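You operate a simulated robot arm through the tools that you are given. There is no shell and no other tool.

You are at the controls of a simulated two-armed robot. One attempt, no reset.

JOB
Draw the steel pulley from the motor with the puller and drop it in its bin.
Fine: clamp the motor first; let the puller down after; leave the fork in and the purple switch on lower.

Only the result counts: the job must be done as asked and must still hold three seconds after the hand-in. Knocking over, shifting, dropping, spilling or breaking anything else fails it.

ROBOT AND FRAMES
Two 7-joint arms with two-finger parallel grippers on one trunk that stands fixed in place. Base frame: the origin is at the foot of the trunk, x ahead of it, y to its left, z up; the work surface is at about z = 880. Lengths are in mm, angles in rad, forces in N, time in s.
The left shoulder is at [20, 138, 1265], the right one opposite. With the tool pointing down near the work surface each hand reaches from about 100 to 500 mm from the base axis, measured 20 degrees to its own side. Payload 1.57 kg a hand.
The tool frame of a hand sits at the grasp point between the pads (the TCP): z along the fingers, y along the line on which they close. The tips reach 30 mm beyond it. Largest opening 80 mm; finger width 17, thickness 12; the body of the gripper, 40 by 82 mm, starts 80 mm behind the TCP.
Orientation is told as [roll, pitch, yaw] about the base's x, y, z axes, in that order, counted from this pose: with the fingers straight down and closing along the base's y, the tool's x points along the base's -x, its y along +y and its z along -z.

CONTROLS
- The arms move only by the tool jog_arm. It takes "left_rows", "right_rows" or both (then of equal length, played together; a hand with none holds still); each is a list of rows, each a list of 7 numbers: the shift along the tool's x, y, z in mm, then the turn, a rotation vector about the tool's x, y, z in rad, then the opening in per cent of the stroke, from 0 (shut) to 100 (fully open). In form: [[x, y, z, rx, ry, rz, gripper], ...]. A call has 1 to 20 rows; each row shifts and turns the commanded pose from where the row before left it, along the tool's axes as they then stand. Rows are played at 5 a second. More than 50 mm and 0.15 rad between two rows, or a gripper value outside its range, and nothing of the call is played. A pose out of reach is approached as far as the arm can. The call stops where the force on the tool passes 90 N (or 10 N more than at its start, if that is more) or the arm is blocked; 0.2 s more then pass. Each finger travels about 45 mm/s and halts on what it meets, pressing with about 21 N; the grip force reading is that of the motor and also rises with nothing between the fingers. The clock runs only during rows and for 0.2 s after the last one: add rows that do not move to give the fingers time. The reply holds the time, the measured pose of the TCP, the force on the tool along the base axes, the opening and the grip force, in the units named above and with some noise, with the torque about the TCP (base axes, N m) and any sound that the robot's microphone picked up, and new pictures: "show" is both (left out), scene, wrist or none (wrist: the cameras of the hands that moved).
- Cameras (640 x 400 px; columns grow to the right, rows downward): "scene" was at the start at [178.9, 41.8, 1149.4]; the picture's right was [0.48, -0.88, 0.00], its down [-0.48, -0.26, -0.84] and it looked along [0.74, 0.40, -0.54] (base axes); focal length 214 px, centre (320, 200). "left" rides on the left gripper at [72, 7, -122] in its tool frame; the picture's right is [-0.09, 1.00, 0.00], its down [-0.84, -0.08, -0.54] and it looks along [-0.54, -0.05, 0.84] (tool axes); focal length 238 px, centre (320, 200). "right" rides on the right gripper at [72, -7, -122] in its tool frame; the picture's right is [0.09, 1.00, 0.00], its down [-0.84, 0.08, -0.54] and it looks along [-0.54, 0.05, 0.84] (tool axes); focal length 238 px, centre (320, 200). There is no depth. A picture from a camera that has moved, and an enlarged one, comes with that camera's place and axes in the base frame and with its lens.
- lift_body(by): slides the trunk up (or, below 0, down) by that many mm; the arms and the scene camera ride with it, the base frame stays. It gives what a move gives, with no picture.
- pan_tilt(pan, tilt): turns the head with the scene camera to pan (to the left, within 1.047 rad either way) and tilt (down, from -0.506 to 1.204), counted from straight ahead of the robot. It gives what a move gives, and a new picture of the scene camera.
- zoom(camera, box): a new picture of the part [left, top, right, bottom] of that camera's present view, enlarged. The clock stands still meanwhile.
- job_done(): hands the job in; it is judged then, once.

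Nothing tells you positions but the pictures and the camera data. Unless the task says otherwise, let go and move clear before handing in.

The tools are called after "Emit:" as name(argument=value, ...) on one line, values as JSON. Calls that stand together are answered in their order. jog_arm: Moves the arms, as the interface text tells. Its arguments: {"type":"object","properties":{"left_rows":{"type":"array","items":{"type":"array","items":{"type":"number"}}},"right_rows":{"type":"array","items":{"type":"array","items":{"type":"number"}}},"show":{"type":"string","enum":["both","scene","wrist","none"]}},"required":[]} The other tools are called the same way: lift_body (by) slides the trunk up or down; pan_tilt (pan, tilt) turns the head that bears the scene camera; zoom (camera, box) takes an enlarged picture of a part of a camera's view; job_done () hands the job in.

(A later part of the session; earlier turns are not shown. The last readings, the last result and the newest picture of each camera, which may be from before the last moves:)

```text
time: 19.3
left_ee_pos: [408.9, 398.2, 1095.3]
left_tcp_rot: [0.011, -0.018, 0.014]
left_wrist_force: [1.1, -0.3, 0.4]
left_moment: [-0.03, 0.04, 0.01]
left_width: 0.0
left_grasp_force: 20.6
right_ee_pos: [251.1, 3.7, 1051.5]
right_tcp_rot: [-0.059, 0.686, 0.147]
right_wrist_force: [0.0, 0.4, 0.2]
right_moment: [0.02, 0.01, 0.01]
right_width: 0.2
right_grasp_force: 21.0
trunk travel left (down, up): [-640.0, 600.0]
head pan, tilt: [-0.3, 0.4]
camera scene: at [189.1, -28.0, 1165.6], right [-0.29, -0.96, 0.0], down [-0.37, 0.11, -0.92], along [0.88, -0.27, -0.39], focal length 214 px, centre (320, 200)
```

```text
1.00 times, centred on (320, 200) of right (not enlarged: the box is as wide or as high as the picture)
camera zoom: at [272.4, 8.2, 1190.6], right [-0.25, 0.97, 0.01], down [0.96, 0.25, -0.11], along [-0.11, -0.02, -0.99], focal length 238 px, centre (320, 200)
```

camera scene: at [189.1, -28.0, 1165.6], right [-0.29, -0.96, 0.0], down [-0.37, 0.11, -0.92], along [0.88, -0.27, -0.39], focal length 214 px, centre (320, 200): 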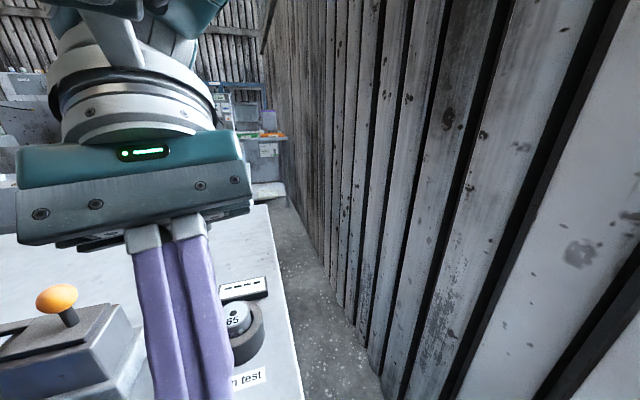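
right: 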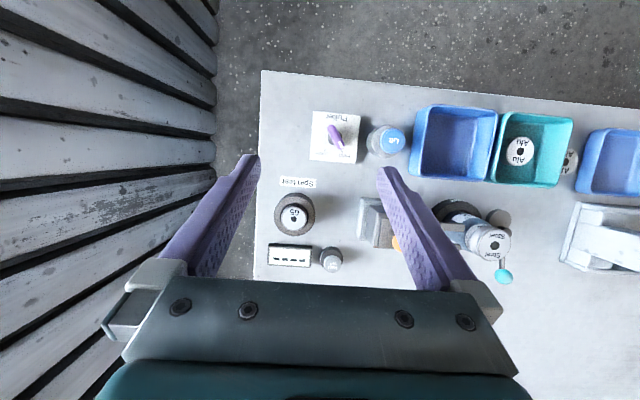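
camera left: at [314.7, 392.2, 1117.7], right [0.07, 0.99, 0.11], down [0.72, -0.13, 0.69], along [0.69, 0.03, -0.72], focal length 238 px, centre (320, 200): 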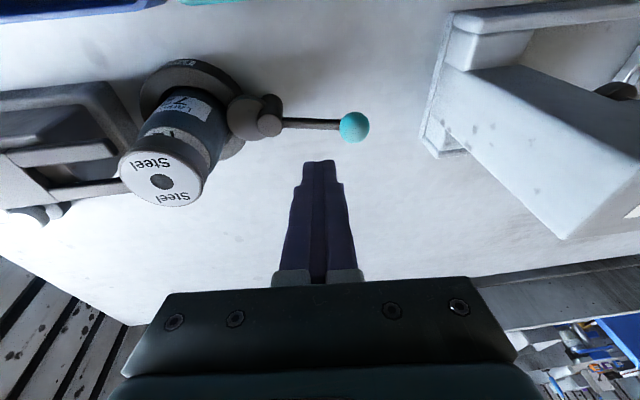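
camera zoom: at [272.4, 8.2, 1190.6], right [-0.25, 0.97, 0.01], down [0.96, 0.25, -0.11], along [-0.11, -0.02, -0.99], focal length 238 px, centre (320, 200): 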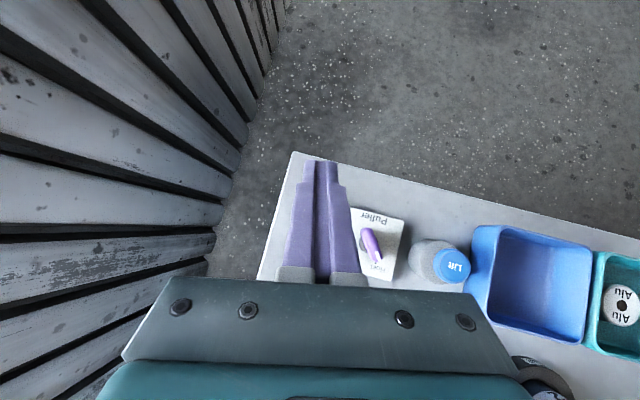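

The wall on the right hems in the right elbow, so I'll use the left hand for the job. First I'll send the right hand forward, where its elbow has room.

Emit:
jog_arm(right_rows=[[-12.5, -1, -16.6, 0, -0.05, 0.03, 0], [-12.5, -1, -16.6, 0, -0.05, 0.03, 0], [-12.5, -1, -16.6, 0, -0.05, 0.03, 0]], show="scene")

```text
time: 20.1
left_ee_pos: [408.5, 400.2, 1095.1]
left_tcp_rot: [0.011, -0.017, 0.012]
left_wrist_force: [0.0, -0.2, -1.0]
left_moment: [0.04, 0.0, 0.04]
left_width: 0.0
left_grasp_force: 21.2
right_ee_pos: [308.6, 13.3, 1070.6]
right_tcp_rot: [-0.113, 0.528, 0.049]
right_wrist_force: [-1.5, 0.1, -0.4]
right_moment: [0.01, 0.0, -0.02]
right_width: 0.0
right_grasp_force: 20.9
trunk travel left (down, up): [-640.0, 600.0]
head pan, tilt: [-0.3, 0.4]
camera scene: at [189.0, -28.1, 1165.6], right [-0.3, -0.96, 0.0], down [-0.37, 0.12, -0.92], along [0.88, -0.27, -0.39], focal length 214 px, centre (320, 200)
```

scene: 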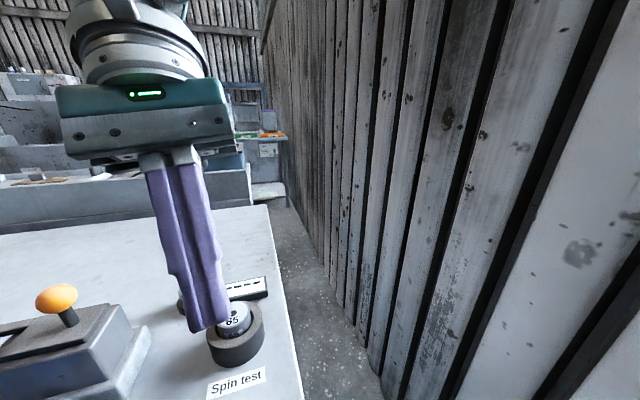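

Emit:
jog_arm(right_rows=[[-20, -8, -15.2, -0.03, -0.08, 0.01, 0], [-21.2, -8, -13.6, -0.03, -0.08, 0.01, 0], [-22.2, -8, -11.8, -0.03, -0.08, 0.01, 0], [-23, -10, -10, -0.02, -0.08, 0.01, 0]], show="scene")

```text
time: 21.1
left_ee_pos: [409.2, 398.8, 1095.0]
left_tcp_rot: [0.01, -0.017, 0.014]
left_wrist_force: [-0.4, 0.2, -0.4]
left_moment: [0.0, 0.01, 0.0]
left_width: 0.1
left_grasp_force: 21.3
right_ee_pos: [396.4, -12.1, 1084.7]
right_tcp_rot: [-0.011, 0.206, 0.03]
right_wrist_force: [-0.6, 0.5, 0.4]
right_moment: [0.01, -0.02, 0.02]
right_width: 0.1
right_grasp_force: 20.8
right hand out of reach, approached as far as the arm can: row 1, 4
trunk travel left (down, up): [-640.0, 600.0]
head pan, tilt: [-0.3, 0.4]
camera scene: at [189.1, -28.2, 1165.6], right [-0.3, -0.96, 0.0], down [-0.37, 0.12, -0.92], along [0.88, -0.27, -0.39], focal length 214 px, centre (320, 200)
```

scene: 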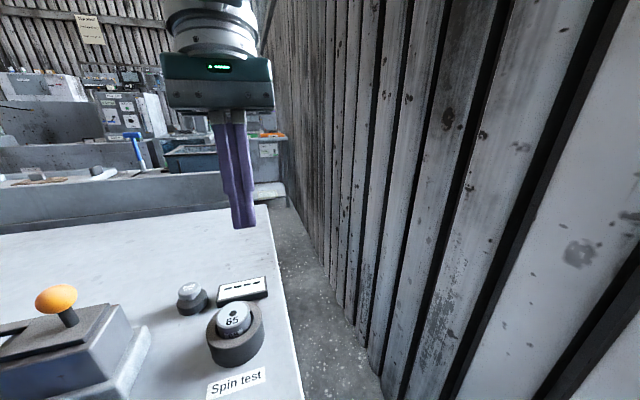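

The right hand is parked clear at about (396, -12). I'll turn the head back and take the left hand over to the orange knob.

Emit:
pan_tilt(pan=0.55, tilt=0.6)

Emit:
jog_arm(left_rows=[[0, -30, 0, 0, 0, 0, 0], [0, -40, 0, 0, 0, 0, 0], [0, -40, 0, 0, 0, 0, 0], [0, -40, 0, 0, 0, 0, 0], [0, -40, 0, 0, 0, 0, 0], [0, -40, 0, 0, 0, 0, 0], [2, -40, 0, 0, 0, 0, 0], [0, 0, 0, 0, 0, 0, 0]], show="both")

```text
time: 22.3
left_ee_pos: [409.3, 399.4, 1095.4]
left_tcp_rot: [0.011, -0.017, 0.014]
left_wrist_force: [1.0, 1.0, -0.7]
left_moment: [0.01, 0.01, 0.03]
left_width: 0.0
left_grasp_force: 21.4
right_ee_pos: [397.4, -11.2, 1085.5]
right_tcp_rot: [-0.008, 0.209, 0.029]
right_wrist_force: [-0.1, -0.5, 0.0]
right_moment: [0.01, 0.01, 0.02]
right_width: 0.0
right_grasp_force: 20.8
trunk travel left (down, up): [-640.0, 600.0]
head pan, tilt: [0.55, 0.6]
camera scene: at [176.0, 45.4, 1147.4], right [0.52, -0.85, 0.0], down [-0.48, -0.29, -0.83], along [0.7, 0.43, -0.56], focal length 214 px, centre (320, 200)
```

scene: 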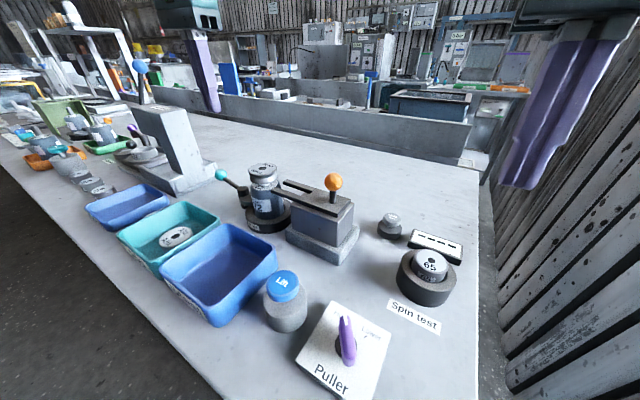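

```text
time: 24.1
left_ee_pos: [410.2, 128.3, 1093.9]
left_tcp_rot: [0.01, -0.018, 0.015]
left_wrist_force: [0.4, 0.5, -1.0]
left_moment: [0.01, 0.01, 0.02]
left_width: 0.0
left_grasp_force: 20.5
right_ee_pos: [396.7, -11.8, 1087.2]
right_tcp_rot: [-0.011, 0.206, 0.029]
right_wrist_force: [-0.9, -0.3, -0.3]
right_moment: [-0.02, 0.0, 0.0]
right_width: 0.2
right_grasp_force: 21.4
trunk travel left (down, up): [-640.0, 600.0]
head pan, tilt: [0.55, 0.6]
camera scene: at [175.9, 45.4, 1147.4], right [0.52, -0.85, 0.0], down [-0.48, -0.3, -0.83], along [0.7, 0.43, -0.56], focal length 214 px, centre (320, 200)
camera left: at [336.7, 132.1, 1215.0], right [0.08, 1.0, 0.01], down [0.83, -0.07, 0.56], along [0.56, -0.03, -0.83], focal length 238 px, centre (320, 200)
```

scene: 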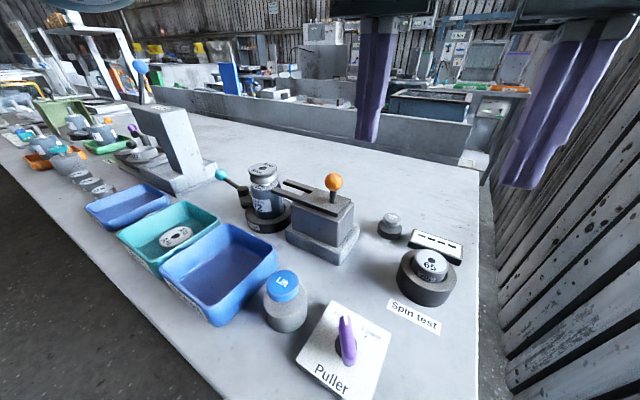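
left: 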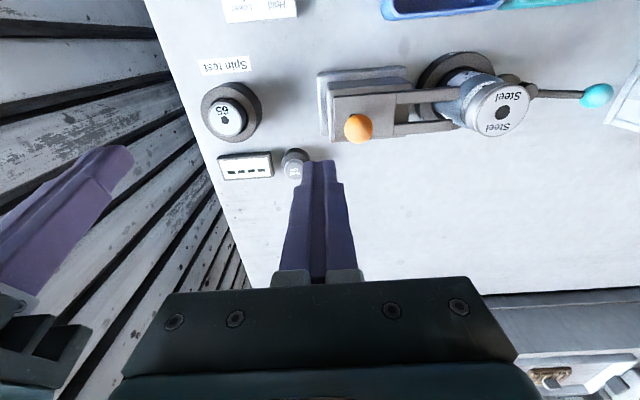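

Emit:
jog_arm(left_rows=[[2, 0, 30, 0, 0, 0, 0], [2, 0, 30, 0, 0, 0, 0], [0, 0, 16, 0, 0, 0, 0], [0, 0, 0, 0, 0, 0, 0]], show="both")

Emit:
zoom(camera="scene", box=[230, 140, 380, 270])

```text
time: 25.1
left_ee_pos: [407.6, 129.6, 1016.8]
left_tcp_rot: [0.01, -0.02, 0.014]
left_wrist_force: [0.0, 0.0, -0.6]
left_moment: [0.01, 0.01, -0.01]
left_width: 0.0
left_grasp_force: 21.0
right_ee_pos: [396.7, -10.7, 1085.9]
right_tcp_rot: [-0.01, 0.207, 0.03]
right_wrist_force: [0.2, -0.3, -0.9]
right_moment: [0.01, 0.03, 0.01]
right_width: 0.1
right_grasp_force: 20.7
trunk travel left (down, up): [-640.0, 600.0]
head pan, tilt: [0.55, 0.6]
camera scene: at [175.9, 45.5, 1147.4], right [0.52, -0.85, 0.0], down [-0.48, -0.3, -0.83], along [0.7, 0.43, -0.56], focal length 214 px, centre (320, 200)
camera left: at [334.4, 133.0, 1137.8], right [0.08, 1.0, 0.01], down [0.83, -0.07, 0.56], along [0.56, -0.03, -0.83], focal length 238 px, centre (320, 200)
```

scene: 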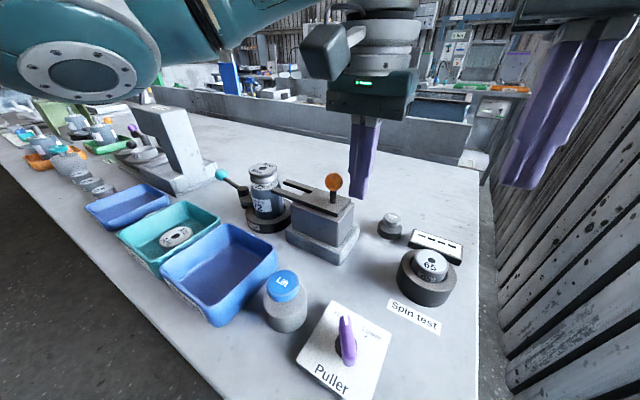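
left: 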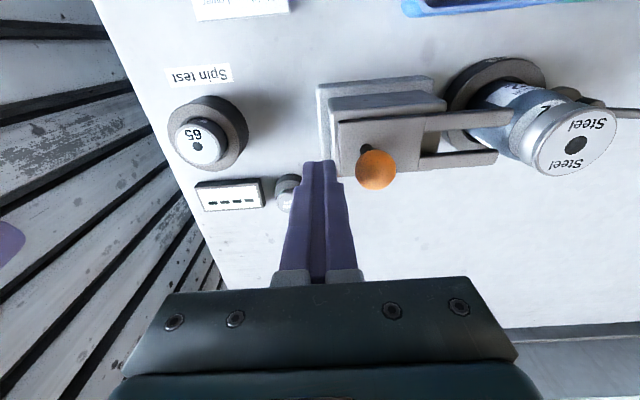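

```text
3.08 times, centred on (305, 205) of scene
camera zoom: at [175.9, 45.5, 1147.4], right [0.52, -0.85, 0.0], down [-0.48, -0.3, -0.83], along [0.7, 0.43, -0.56], focal length 660 px, centre (366, 185)
```

zoom: 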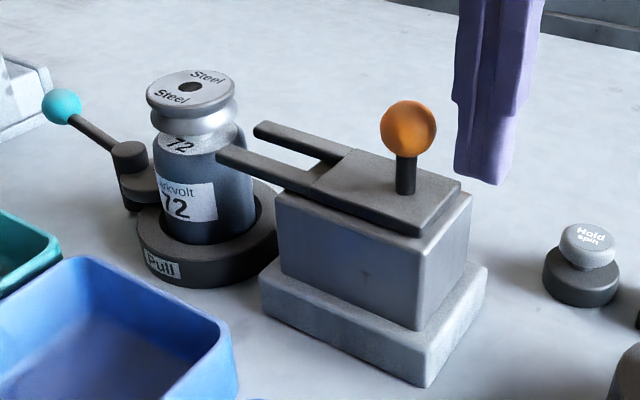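

Emit:
jog_arm(left_rows=[[1, 10, 0, 0, 0, 0, 0], [1, 10, 0, 0, 0, 0, 0], [0, 10, 0, 0, 0, 0, 0], [0, 0, 0, 0, 0, 0, 0]], show="both")

Emit:
zoom(camera="scene", box=[230, 140, 380, 270])

```text
time: 26.1
left_ee_pos: [406.2, 160.0, 1017.8]
left_tcp_rot: [0.01, -0.018, 0.014]
left_wrist_force: [0.0, -0.4, -1.1]
left_moment: [-0.01, 0.04, -0.02]
left_width: 0.0
left_grasp_force: 21.2
right_ee_pos: [397.1, -11.4, 1085.6]
right_tcp_rot: [-0.011, 0.205, 0.029]
right_wrist_force: [-0.3, 0.3, -0.2]
right_moment: [0.03, 0.01, -0.05]
right_width: 0.0
right_grasp_force: 21.2
trunk travel left (down, up): [-640.0, 600.0]
head pan, tilt: [0.55, 0.6]
camera scene: at [175.9, 45.5, 1147.4], right [0.52, -0.85, 0.0], down [-0.48, -0.3, -0.83], along [0.7, 0.43, -0.56], focal length 214 px, centre (320, 200)
camera left: at [332.2, 163.2, 1138.4], right [0.08, 1.0, 0.01], down [0.83, -0.07, 0.56], along [0.55, -0.03, -0.83], focal length 238 px, centre (320, 200)
```

scene: 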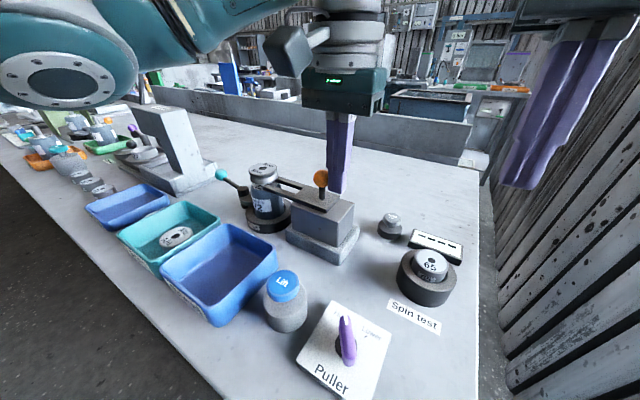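
left: 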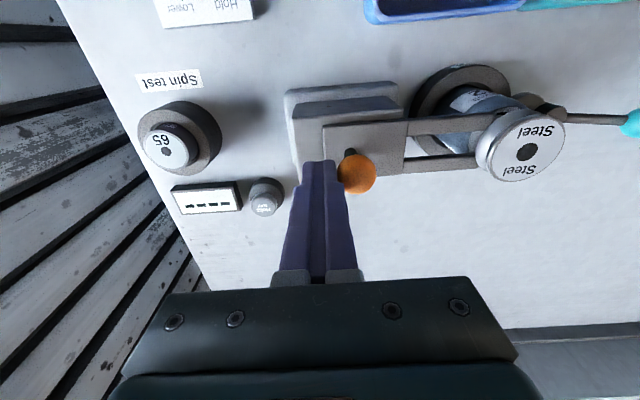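

```text
3.08 times, centred on (305, 205) of scene
camera zoom: at [175.9, 45.5, 1147.4], right [0.52, -0.85, 0.0], down [-0.48, -0.3, -0.83], along [0.7, 0.43, -0.56], focal length 660 px, centre (366, 185)
```

zoom: 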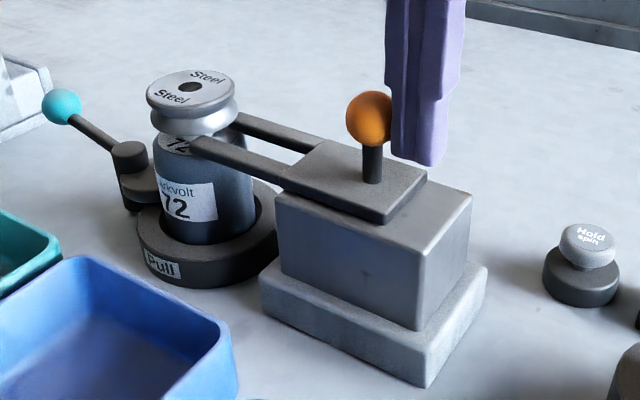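

The fork slides under the pulley with no resistance, so I'll keep pushing in small steps until it stops.

Emit:
jog_arm(left_rows=[[0, 8, 0, 0, 0, 0, 0], [0, 8, 0, 0, 0, 0, 0], [0, 8, 0, 0, 0, 0, 0], [0, 0, 0, 0, 0, 0, 0]], show="wrist")

Emit:
zoom(camera="scene", box=[230, 140, 380, 270])

```text
time: 27.1
left_ee_pos: [406.5, 184.3, 1016.8]
left_tcp_rot: [0.011, -0.018, 0.013]
left_wrist_force: [0.4, -0.4, 0.8]
left_moment: [-0.02, -0.01, -0.01]
left_width: 0.0
left_grasp_force: 21.1
right_ee_pos: [396.7, -10.4, 1085.8]
right_tcp_rot: [-0.011, 0.205, 0.03]
right_wrist_force: [-0.1, -0.4, -0.5]
right_moment: [-0.02, 0.01, -0.05]
right_width: 0.0
right_grasp_force: 21.0
trunk travel left (down, up): [-640.0, 600.0]
head pan, tilt: [0.55, 0.6]
camera left: at [332.0, 186.9, 1138.2], right [0.08, 1.0, 0.01], down [0.83, -0.07, 0.56], along [0.56, -0.03, -0.83], focal length 238 px, centre (320, 200)
```

left: 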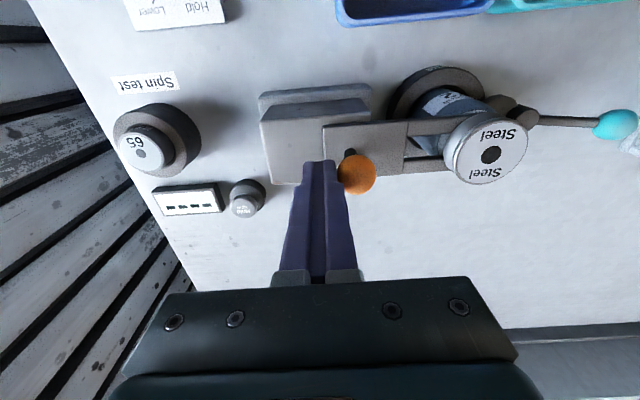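

```text
3.08 times, centred on (305, 205) of scene
camera zoom: at [175.9, 45.5, 1147.4], right [0.52, -0.85, 0.0], down [-0.48, -0.3, -0.83], along [0.7, 0.43, -0.56], focal length 660 px, centre (366, 185)
```

zoom: 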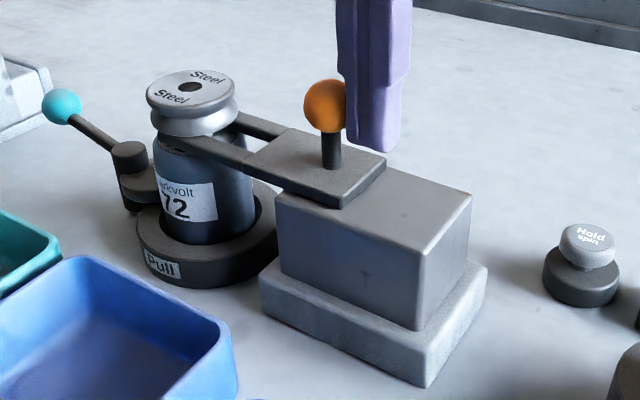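

Emit:
jog_arm(left_rows=[[0, 6, 0, 0, 0, 0, 0], [0, 6, 0, 0, 0, 0, 0], [0, 6, 0, 0, 0, 0, 0], [0, 0, 0, 0, 0, 0, 0]], show="wrist")

Emit:
zoom(camera="scene", box=[230, 140, 380, 270])

```text
time: 28.1
left_ee_pos: [404.9, 192.4, 1016.8]
left_tcp_rot: [-0.004, -0.019, 0.007]
left_wrist_force: [-0.8, -32.3, 5.9]
left_moment: [-0.44, -0.01, 0.03]
left_width: 0.1
left_grasp_force: 21.5
right_ee_pos: [396.8, -16.3, 1085.5]
right_tcp_rot: [-0.017, 0.206, 0.028]
right_wrist_force: [0.3, 0.1, 0.1]
right_moment: [0.03, 0.03, 0.02]
right_width: 0.0
right_grasp_force: 21.1
trunk travel left (down, up): [-640.0, 600.0]
head pan, tilt: [0.55, 0.6]
camera left: at [331.8, 198.3, 1138.0], right [0.09, 1.0, 0.0], down [0.83, -0.07, 0.56], along [0.56, -0.05, -0.83], focal length 238 px, centre (320, 200)
```

left: 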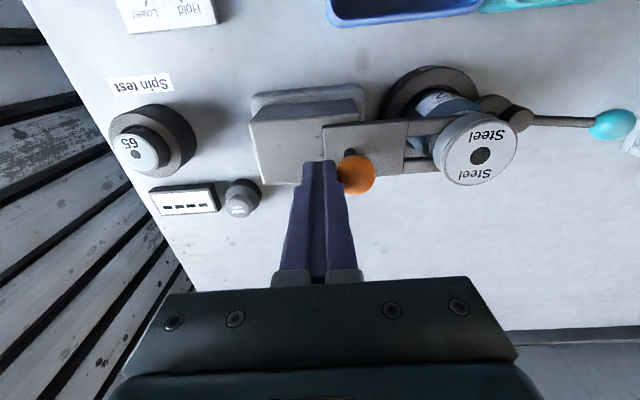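

```text
3.08 times, centred on (305, 205) of scene
camera zoom: at [176.1, 41.2, 1147.2], right [0.52, -0.85, 0.0], down [-0.48, -0.3, -0.82], along [0.7, 0.43, -0.57], focal length 660 px, centre (366, 185)
```

zoom: 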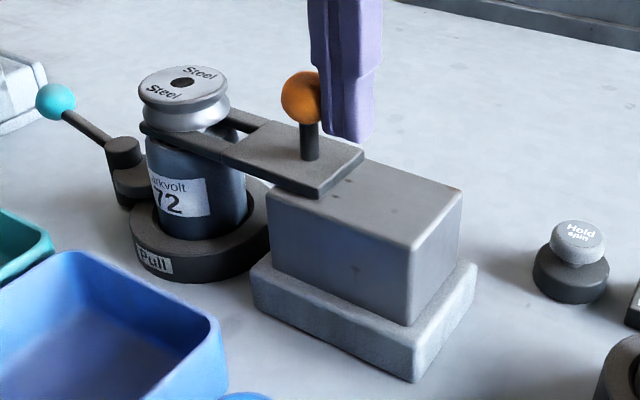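

The slide has met its stop, with 32 N at a knob travel of about 53 mm, and the prongs reach past the pulley's axis. I'll back off, rise and go to the Lift button.

Emit:
jog_arm(left_rows=[[0, -12, 0, 0, 0, 0, 0], [0, -15, 0, 0, 0, 0, 0], [0, 0, -30, 0, 0, 0, 0], [0, 0, -40, 0, 0, 0, 0], [0, 0, 0, 0, 0, 0, 0]], show="both")

Emit:
zoom(camera="left", box=[220, 60, 560, 200])

Emit:
zoom(camera="scene", box=[230, 140, 380, 270])

```text
time: 29.3
left_ee_pos: [403.9, 172.1, 1088.2]
left_tcp_rot: [0.01, -0.018, 0.015]
left_wrist_force: [0.5, -0.2, 0.1]
left_moment: [0.02, 0.02, -0.02]
left_width: 0.3
left_grasp_force: 21.2
right_ee_pos: [397.1, -10.7, 1085.3]
right_tcp_rot: [-0.01, 0.207, 0.029]
right_wrist_force: [0.4, 0.3, 0.8]
right_moment: [0.03, -0.06, 0.02]
right_width: 0.0
right_grasp_force: 21.2
trunk travel left (down, up): [-640.0, 600.0]
head pan, tilt: [0.55, 0.6]
camera scene: at [175.9, 45.5, 1147.4], right [0.52, -0.85, 0.0], down [-0.48, -0.3, -0.83], along [0.7, 0.43, -0.56], focal length 214 px, centre (320, 200)
camera left: at [330.9, 176.7, 1209.0], right [0.08, 1.0, 0.01], down [0.83, -0.07, 0.56], along [0.55, -0.03, -0.83], focal length 238 px, centre (320, 200)
```

scene: 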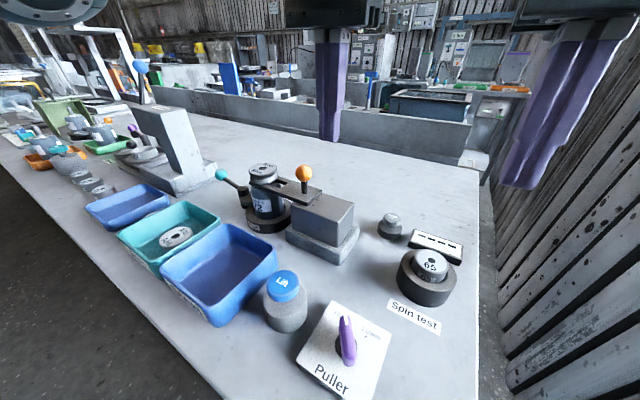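
left: 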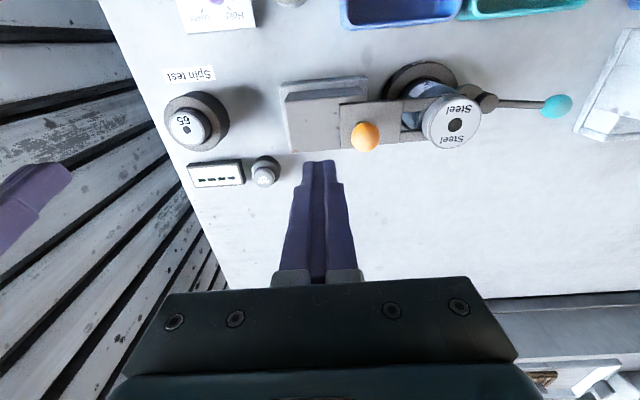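

```text
1.88 times, centred on (390, 130) of left
camera zoom: at [330.9, 176.7, 1209.0], right [0.08, 1.0, 0.01], down [0.83, -0.07, 0.56], along [0.55, -0.03, -0.83], focal length 449 px, centre (188, 332)
```

zoom: 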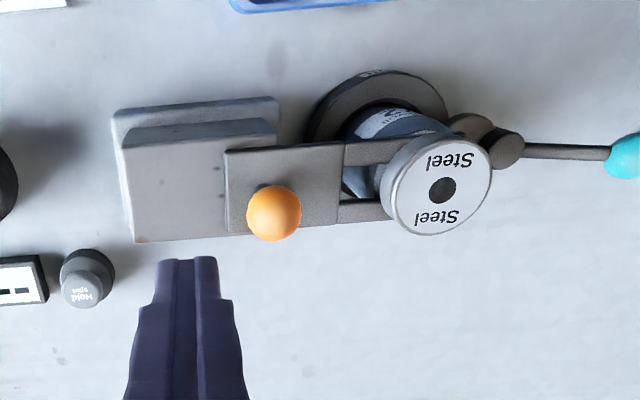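

```text
3.08 times, centred on (305, 205) of scene
camera zoom: at [175.9, 45.5, 1147.4], right [0.52, -0.85, 0.0], down [-0.48, -0.3, -0.83], along [0.7, 0.43, -0.56], focal length 660 px, centre (366, 185)
```

zoom: 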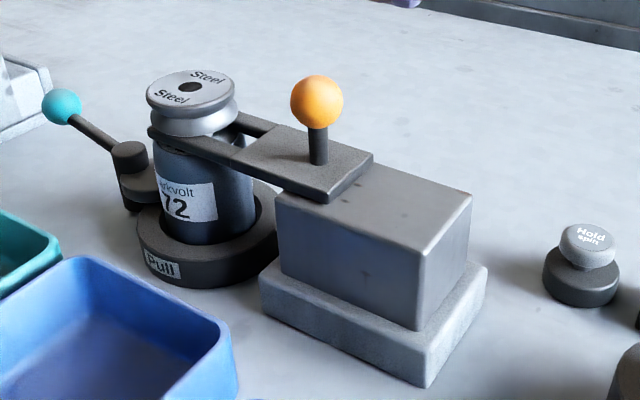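

Emit:
jog_arm(left_rows=[[32, -4.5, 5, 0, 0.005, 0, 0], [33, -4.5, 5, 0, 0.005, 0, 0], [33, -4.5, 5, 0, 0.005, 0, 0], [33, -4.5, 5, 0, 0.005, 0, 0], [0, 0, 0, 0, 0, 0, 0]], show="both")

```text
time: 30.5
left_ee_pos: [273.9, 154.3, 1064.7]
left_tcp_rot: [0.009, 0.004, 0.018]
left_wrist_force: [0.9, -0.2, 0.1]
left_moment: [0.04, 0.01, 0.02]
left_width: 0.1
left_grasp_force: 21.8
right_ee_pos: [396.2, -10.3, 1086.1]
right_tcp_rot: [-0.008, 0.205, 0.031]
right_wrist_force: [-0.1, -0.7, -0.1]
right_moment: [0.03, 0.02, 0.02]
right_width: 0.0
right_grasp_force: 20.7
trunk travel left (down, up): [-640.0, 600.0]
head pan, tilt: [0.55, 0.6]
camera scene: at [175.9, 45.5, 1147.4], right [0.52, -0.85, 0.0], down [-0.48, -0.3, -0.83], along [0.7, 0.43, -0.56], focal length 214 px, centre (320, 200)
camera left: at [202.4, 157.8, 1187.9], right [0.08, 1.0, 0.01], down [0.84, -0.07, 0.54], along [0.54, -0.03, -0.84], focal length 238 px, centre (320, 200)
```

scene: 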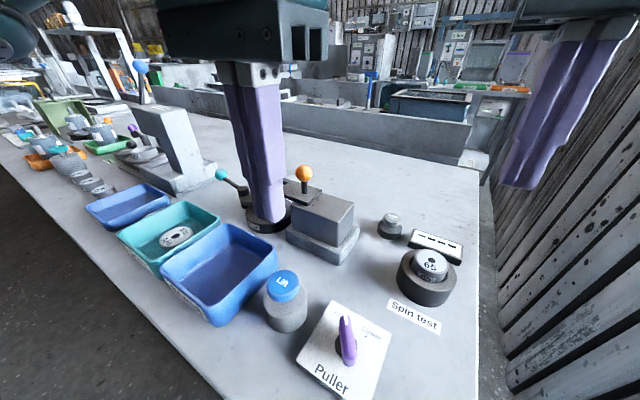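
left: 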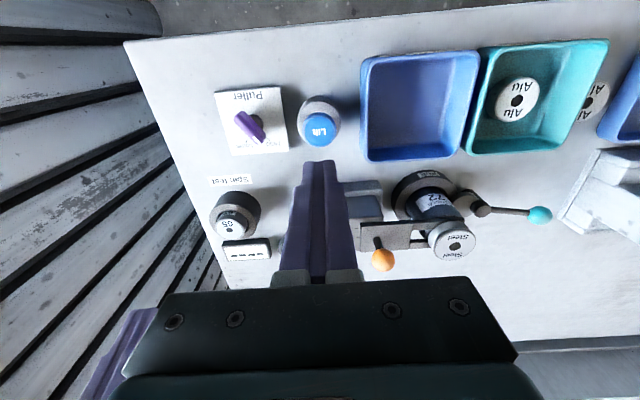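

Emit:
jog_arm(left_rows=[[0, 0, 30, 0, 0, 0, 0], [0, 0, 30, 0, 0, 0, 0], [0, 0, 22, 0, 0, 0, 0], [0, 0, 0, 0, 0, 0, 0]], show="both")

Emit:
zoom(camera="scene", box=[200, 180, 360, 340])

```text
time: 31.5
left_ee_pos: [274.4, 155.3, 982.3]
left_tcp_rot: [0.01, 0.002, 0.014]
left_wrist_force: [0.2, 0.4, 0.4]
left_moment: [-0.03, -0.01, 0.01]
left_width: 0.2
left_grasp_force: 20.8
right_ee_pos: [396.0, -10.8, 1086.6]
right_tcp_rot: [-0.011, 0.205, 0.029]
right_wrist_force: [0.0, 0.0, -0.3]
right_moment: [-0.03, 0.03, -0.01]
right_width: 0.1
right_grasp_force: 21.2
trunk travel left (down, up): [-640.0, 600.0]
head pan, tilt: [0.55, 0.6]
camera scene: at [175.9, 45.5, 1147.4], right [0.52, -0.85, 0.0], down [-0.48, -0.3, -0.83], along [0.7, 0.43, -0.56], focal length 214 px, centre (320, 200)
camera left: at [202.6, 158.4, 1105.5], right [0.08, 1.0, 0.01], down [0.84, -0.07, 0.54], along [0.54, -0.03, -0.84], focal length 238 px, centre (320, 200)
```

scene: 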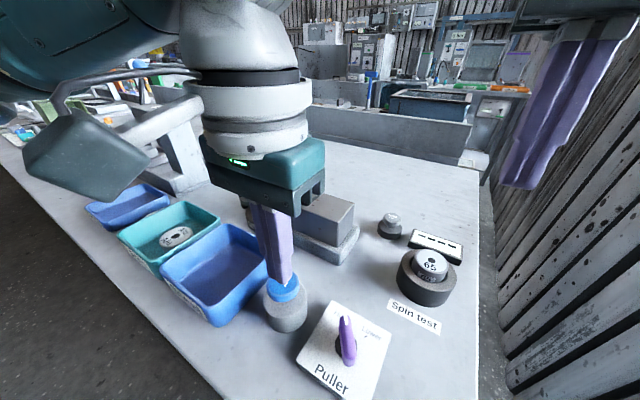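
left: 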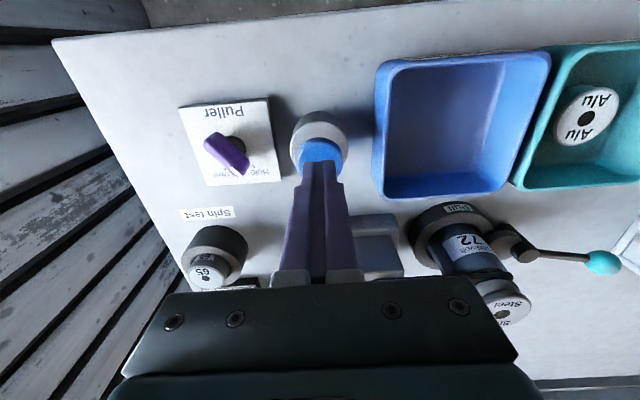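

```text
2.50 times, centred on (280, 260) of scene
camera zoom: at [175.9, 45.5, 1147.4], right [0.52, -0.85, 0.0], down [-0.48, -0.3, -0.83], along [0.7, 0.43, -0.56], focal length 536 px, centre (420, 50)
```

zoom: 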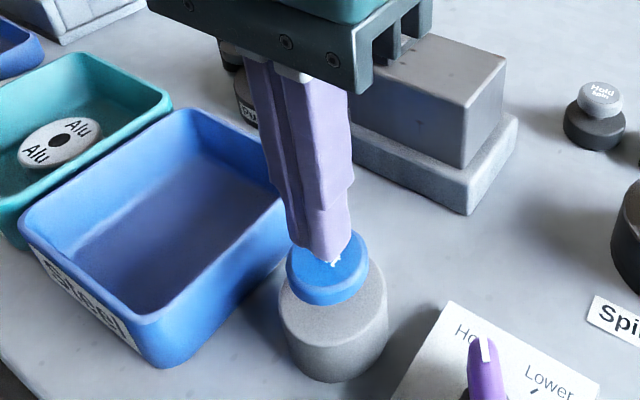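

Emit:
jog_arm(left_rows=[[0, 0, 5, 0, 0, 0, 0], [0, 0, 4, 0, 0, 0, 0], [0, 0, 4, 0, 0, 0, 0], [0, 0, 0, 0, 0, 0, 0]], show="both")

```text
time: 32.5
left_ee_pos: [274.5, 155.6, 970.8]
left_tcp_rot: [0.01, 0.002, 0.015]
left_wrist_force: [-0.4, -0.6, 0.9]
left_moment: [-0.04, 0.04, -0.03]
left_width: 0.0
left_grasp_force: 21.1
right_ee_pos: [397.1, -12.1, 1086.0]
right_tcp_rot: [-0.009, 0.207, 0.029]
right_wrist_force: [-0.2, -0.3, -0.3]
right_moment: [0.02, -0.03, 0.03]
right_width: 0.0
right_grasp_force: 20.6
trunk travel left (down, up): [-640.0, 600.0]
head pan, tilt: [0.55, 0.6]
camera scene: at [175.8, 45.5, 1147.4], right [0.52, -0.85, 0.0], down [-0.48, -0.3, -0.83], along [0.7, 0.43, -0.56], focal length 214 px, centre (320, 200)
camera left: at [202.8, 158.8, 1093.2], right [0.08, 1.0, 0.01], down [0.84, -0.07, 0.54], along [0.54, -0.03, -0.84], focal length 238 px, centre (320, 200)
```

scene: 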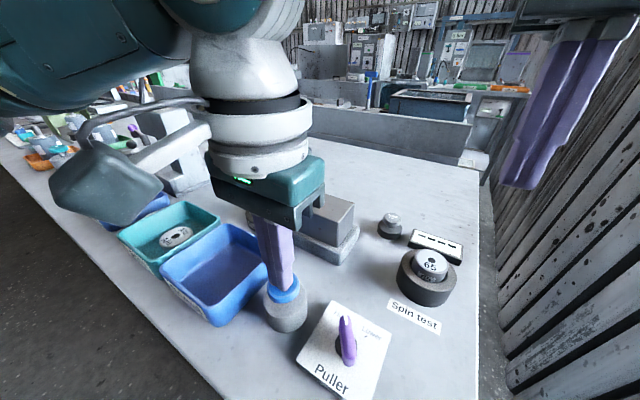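
left: 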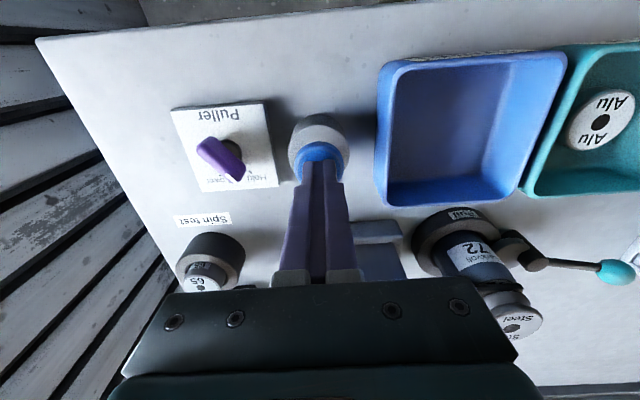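

Near the button top with no contact yet. I'll keep pressing down in small steps.

Emit:
jog_arm(left_rows=[[0, 0, 3, 0, 0, 0, 0], [0, 0, 3, 0, 0, 0, 0], [0, 0, 3, 0, 0, 0, 0], [0, 0, 0, 0, 0, 0, 0]], show="both")

```text
time: 33.5
left_ee_pos: [274.0, 155.6, 960.9]
left_tcp_rot: [0.011, 0.002, 0.015]
left_wrist_force: [-0.5, 1.4, 6.1]
left_moment: [-0.02, 0.0, -0.06]
left_width: 0.0
left_grasp_force: 21.1
right_ee_pos: [397.5, -11.0, 1086.3]
right_tcp_rot: [-0.008, 0.206, 0.029]
right_wrist_force: [0.0, -0.3, 0.7]
right_moment: [0.02, -0.03, 0.03]
right_width: 0.0
right_grasp_force: 21.4
trunk travel left (down, up): [-640.0, 600.0]
head pan, tilt: [0.55, 0.6]
heard: click
camera scene: at [176.1, 45.7, 1147.4], right [0.52, -0.85, 0.0], down [-0.48, -0.29, -0.83], along [0.7, 0.43, -0.56], focal length 214 px, centre (320, 200)
camera left: at [202.7, 158.8, 1084.4], right [0.08, 1.0, 0.01], down [0.84, -0.07, 0.54], along [0.54, -0.03, -0.84], focal length 238 px, centre (320, 200)
```

scene: 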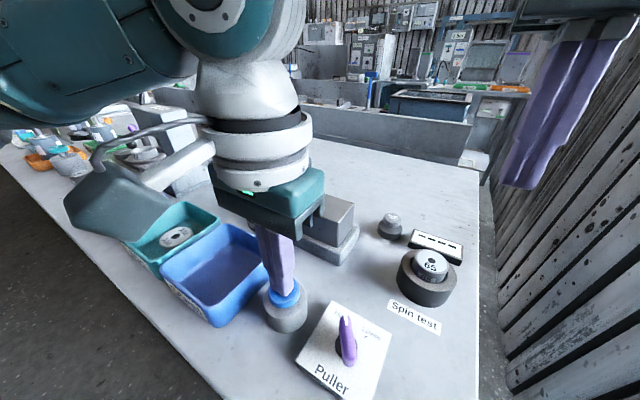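
left: 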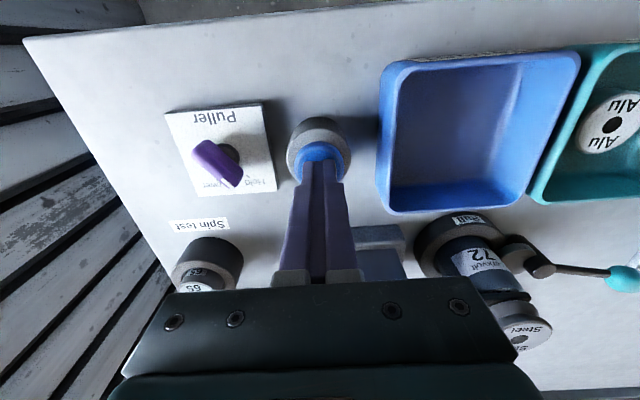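

A click was heard. I'll hold the button and watch whether the pulley rises.

Emit:
jog_arm(left_rows=[[0, 0, 1, 0, 0, 0, 0], [0, 0, 0, 0, 0, 0, 0], [0, 0, 0, 0, 0, 0, 0], [0, 0, 0, 0, 0, 0, 0], [0, 0, 0, 0, 0, 0, 0]], show="wrist")

Emit:
zoom(camera="left", box=[360, 190, 640, 350])

```text
time: 34.7
left_ee_pos: [274.2, 155.0, 961.0]
left_tcp_rot: [0.009, 0.001, 0.012]
left_wrist_force: [-0.9, 1.1, 5.4]
left_moment: [0.04, 0.0, 0.05]
left_width: 0.0
left_grasp_force: 20.8
right_ee_pos: [397.3, -10.1, 1085.5]
right_tcp_rot: [-0.009, 0.205, 0.03]
right_wrist_force: [-0.1, -0.5, 0.7]
right_moment: [-0.02, 0.0, 0.0]
right_width: 0.2
right_grasp_force: 20.7
trunk travel left (down, up): [-640.0, 600.0]
head pan, tilt: [0.55, 0.6]
camera left: at [202.8, 158.7, 1083.4], right [0.08, 1.0, 0.01], down [0.84, -0.07, 0.54], along [0.54, -0.03, -0.84], focal length 238 px, centre (320, 200)
```

left: 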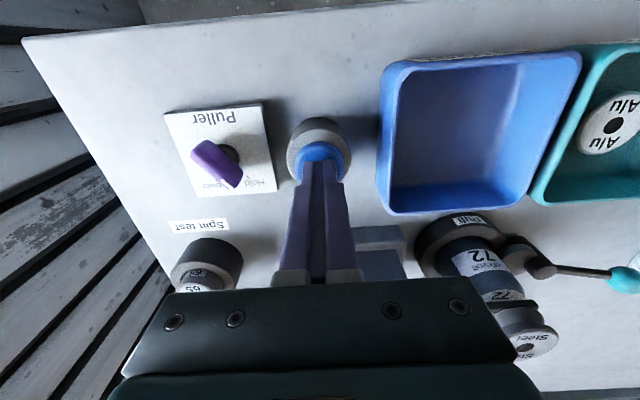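

```text
2.29 times, centred on (500, 270) of left
camera zoom: at [202.8, 158.7, 1083.4], right [0.08, 1.0, 0.01], down [0.84, -0.07, 0.54], along [0.54, -0.03, -0.84], focal length 545 px, centre (-91, 40)
```

zoom: 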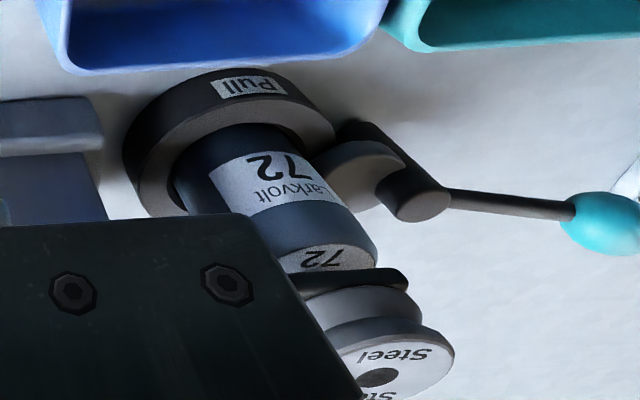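

The fork is rising and carries the pulley up while the button is held, so I'll keep holding.

Emit:
jog_arm(left_rows=[[0, 0, 0, 0, 0, 0, 0], [0, 0, 0, 0, 0, 0, 0], [0, 0, 0, 0, 0, 0, 0], [0, 0, 0, 0, 0, 0, 0], [0, 0, 0, 0, 0, 0, 0], [0, 0, 0, 0, 0, 0, 0], [0, 0, 0, 0, 0, 0, 0]], show="wrist")

Emit:
zoom(camera="left", box=[360, 190, 640, 400])

```text
time: 36.3
left_ee_pos: [274.0, 154.1, 960.5]
left_tcp_rot: [0.011, 0.002, 0.016]
left_wrist_force: [-0.1, 0.7, 6.8]
left_moment: [-0.03, 0.04, -0.02]
left_width: 0.0
left_grasp_force: 20.9
right_ee_pos: [396.8, -10.6, 1086.2]
right_tcp_rot: [-0.011, 0.207, 0.029]
right_wrist_force: [0.2, -0.3, -0.6]
right_moment: [0.01, 0.0, 0.0]
right_width: 0.1
right_grasp_force: 21.0
trunk travel left (down, up): [-640.0, 600.0]
head pan, tilt: [0.55, 0.6]
camera left: at [202.8, 158.7, 1083.4], right [0.08, 1.0, 0.01], down [0.84, -0.07, 0.54], along [0.54, -0.03, -0.84], focal length 238 px, centre (320, 200)
```

left: 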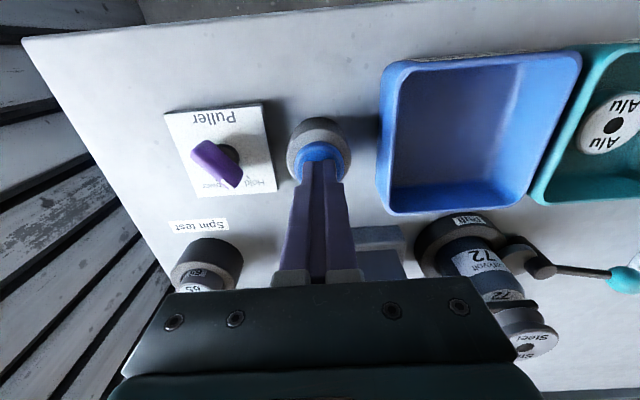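

```text
1.90 times, centred on (500, 295) of left
camera zoom: at [202.8, 158.7, 1083.4], right [0.08, 1.0, 0.01], down [0.84, -0.07, 0.54], along [0.54, -0.03, -0.84], focal length 454 px, centre (-23, 19)
```

zoom: 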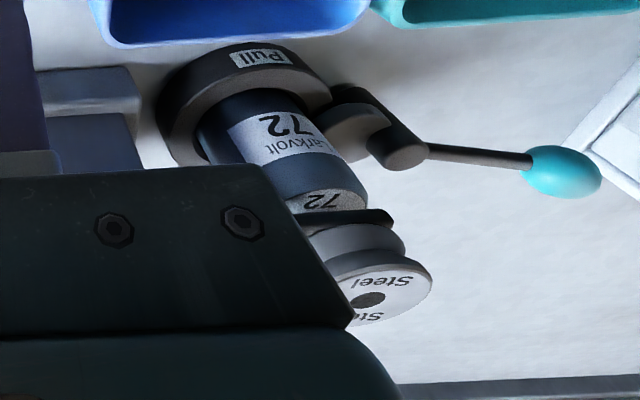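

It did not rise further while held, so each press is one stroke. I'll release and press again.

Emit:
jog_arm(left_rows=[[0, 0, -6, 0, 0, 0, 0], [0, 0, -6, 0, 0, 0, 0], [0, 0, 0, 0, 0, 0, 0], [0, 0, 6, 0, 0, 0, 0], [0, 0, 6, 0, 0, 0, 0], [0, 0, 0, 0, 0, 0, 0], [0, 0, 0, 0, 0, 0, 0]], show="wrist")

Emit:
zoom(camera="left", box=[360, 190, 640, 400])

```text
time: 37.9
left_ee_pos: [273.7, 154.9, 959.8]
left_tcp_rot: [0.011, 0.0, 0.014]
left_wrist_force: [-2.4, 0.4, 5.6]
left_moment: [-0.01, 0.05, -0.05]
left_width: 0.1
left_grasp_force: 20.7
right_ee_pos: [395.9, -11.7, 1086.3]
right_tcp_rot: [-0.007, 0.206, 0.031]
right_wrist_force: [-0.6, -0.5, 0.7]
right_moment: [-0.03, 0.01, -0.01]
right_width: 0.3
right_grasp_force: 20.9
trunk travel left (down, up): [-640.0, 600.0]
head pan, tilt: [0.55, 0.6]
heard: click
camera left: at [202.6, 158.6, 1083.1], right [0.08, 1.0, 0.01], down [0.84, -0.07, 0.54], along [0.54, -0.03, -0.84], focal length 238 px, centre (320, 200)
```

left: 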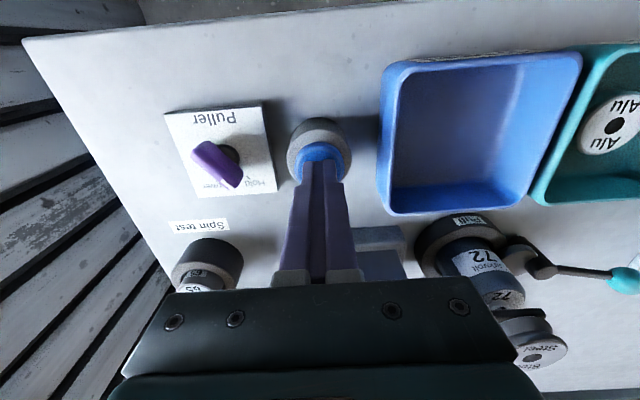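

```text
1.90 times, centred on (500, 295) of left
camera zoom: at [202.6, 158.6, 1083.1], right [0.08, 1.0, 0.01], down [0.84, -0.07, 0.54], along [0.54, -0.03, -0.84], focal length 454 px, centre (-23, 19)
```

zoom: 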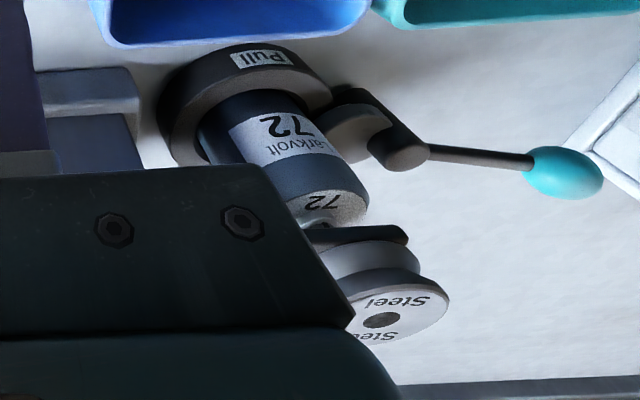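

A second click and the pulley is up another step. I'll press again.

Emit:
jog_arm(left_rows=[[0, 0, -6, 0, 0, 0, 0], [0, 0, -6, 0, 0, 0, 0], [0, 0, 0, 0, 0, 0, 0], [0, 0, 6, 0, 0, 0, 0], [0, 0, 6, 0, 0, 0, 0], [0, 0, 0, 0, 0, 0, 0], [0, 0, 0, 0, 0, 0, 0]], show="wrist")

Emit:
zoom(camera="left", box=[360, 190, 640, 400])

```text
time: 39.5
left_ee_pos: [274.0, 154.1, 960.8]
left_tcp_rot: [0.012, 0.002, 0.015]
left_wrist_force: [-0.4, 0.6, 5.4]
left_moment: [-0.06, 0.01, -0.01]
left_width: 0.0
left_grasp_force: 20.6
right_ee_pos: [396.9, -10.5, 1087.0]
right_tcp_rot: [-0.008, 0.207, 0.029]
right_wrist_force: [0.0, 0.6, 0.5]
right_moment: [-0.04, 0.01, 0.01]
right_width: 0.1
right_grasp_force: 20.9
trunk travel left (down, up): [-640.0, 600.0]
head pan, tilt: [0.55, 0.6]
heard: click
camera left: at [202.6, 158.5, 1083.5], right [0.08, 1.0, 0.01], down [0.84, -0.07, 0.54], along [0.54, -0.03, -0.84], focal length 238 px, centre (320, 200)
```

left: 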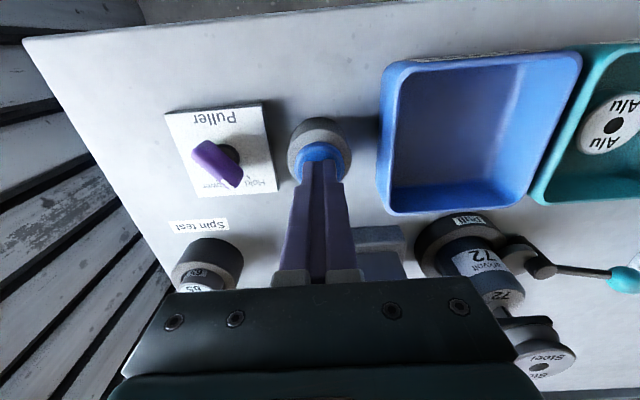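

```text
1.90 times, centred on (500, 295) of left
camera zoom: at [202.6, 158.5, 1083.5], right [0.08, 1.0, 0.01], down [0.84, -0.07, 0.54], along [0.54, -0.03, -0.84], focal length 454 px, centre (-23, 19)
```

zoom: 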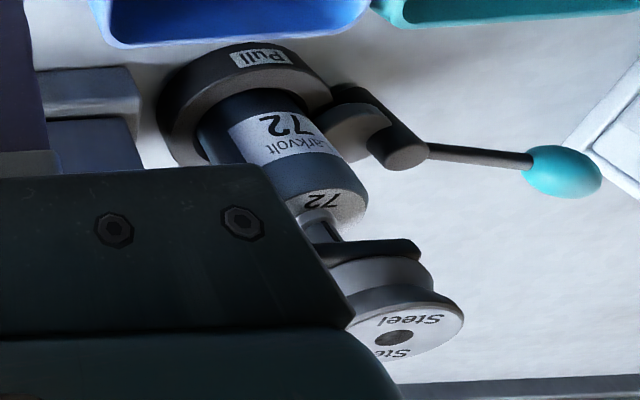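

Emit:
jog_arm(left_rows=[[0, 0, -6, 0, 0, 0, 0], [0, 0, -6, 0, 0, 0, 0], [0, 0, 0, 0, 0, 0, 0], [0, 0, 6, 0, 0, 0, 0], [0, 0, 6, 0, 0, 0, 0], [0, 0, 0, 0, 0, 0, 0], [0, 0, 0, 0, 0, 0, 0]], show="wrist")

Emit:
zoom(camera="left", box=[360, 190, 640, 400])

```text
time: 41.1
left_ee_pos: [274.2, 153.8, 960.8]
left_tcp_rot: [0.009, 0.002, 0.014]
left_wrist_force: [-0.3, 0.3, 6.0]
left_moment: [-0.05, 0.01, 0.01]
left_width: 0.2
left_grasp_force: 20.9
right_ee_pos: [396.2, -10.0, 1086.3]
right_tcp_rot: [-0.01, 0.206, 0.03]
right_wrist_force: [-0.3, 0.3, 1.0]
right_moment: [0.0, -0.01, 0.0]
right_width: 0.0
right_grasp_force: 20.6
trunk travel left (down, up): [-640.0, 600.0]
head pan, tilt: [0.55, 0.6]
heard: click
camera left: at [202.6, 158.5, 1083.3], right [0.08, 1.0, 0.01], down [0.84, -0.07, 0.54], along [0.54, -0.03, -0.84], focal length 238 px, centre (320, 200)
```

left: 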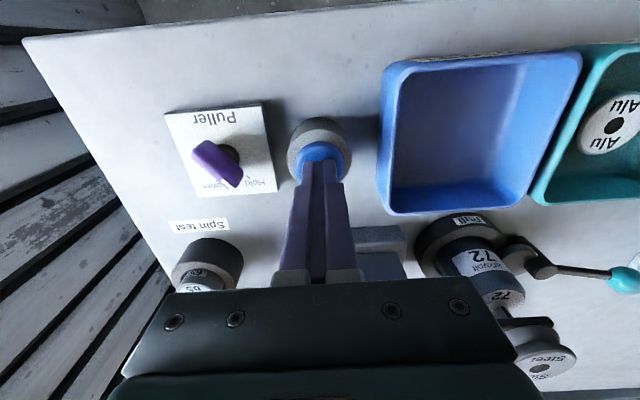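

```text
1.90 times, centred on (500, 295) of left
camera zoom: at [202.6, 158.5, 1083.3], right [0.08, 1.0, 0.01], down [0.84, -0.07, 0.54], along [0.54, -0.03, -0.84], focal length 454 px, centre (-23, 19)
```

zoom: 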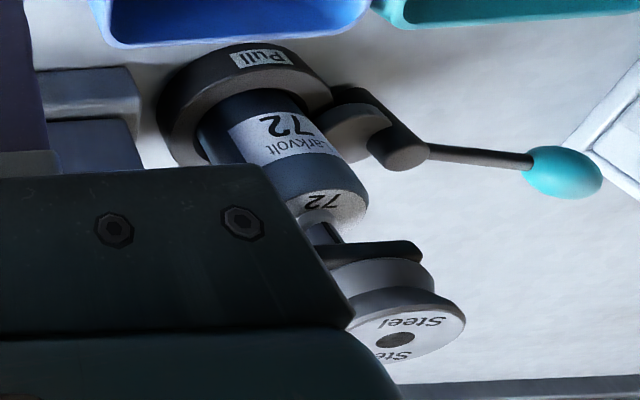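

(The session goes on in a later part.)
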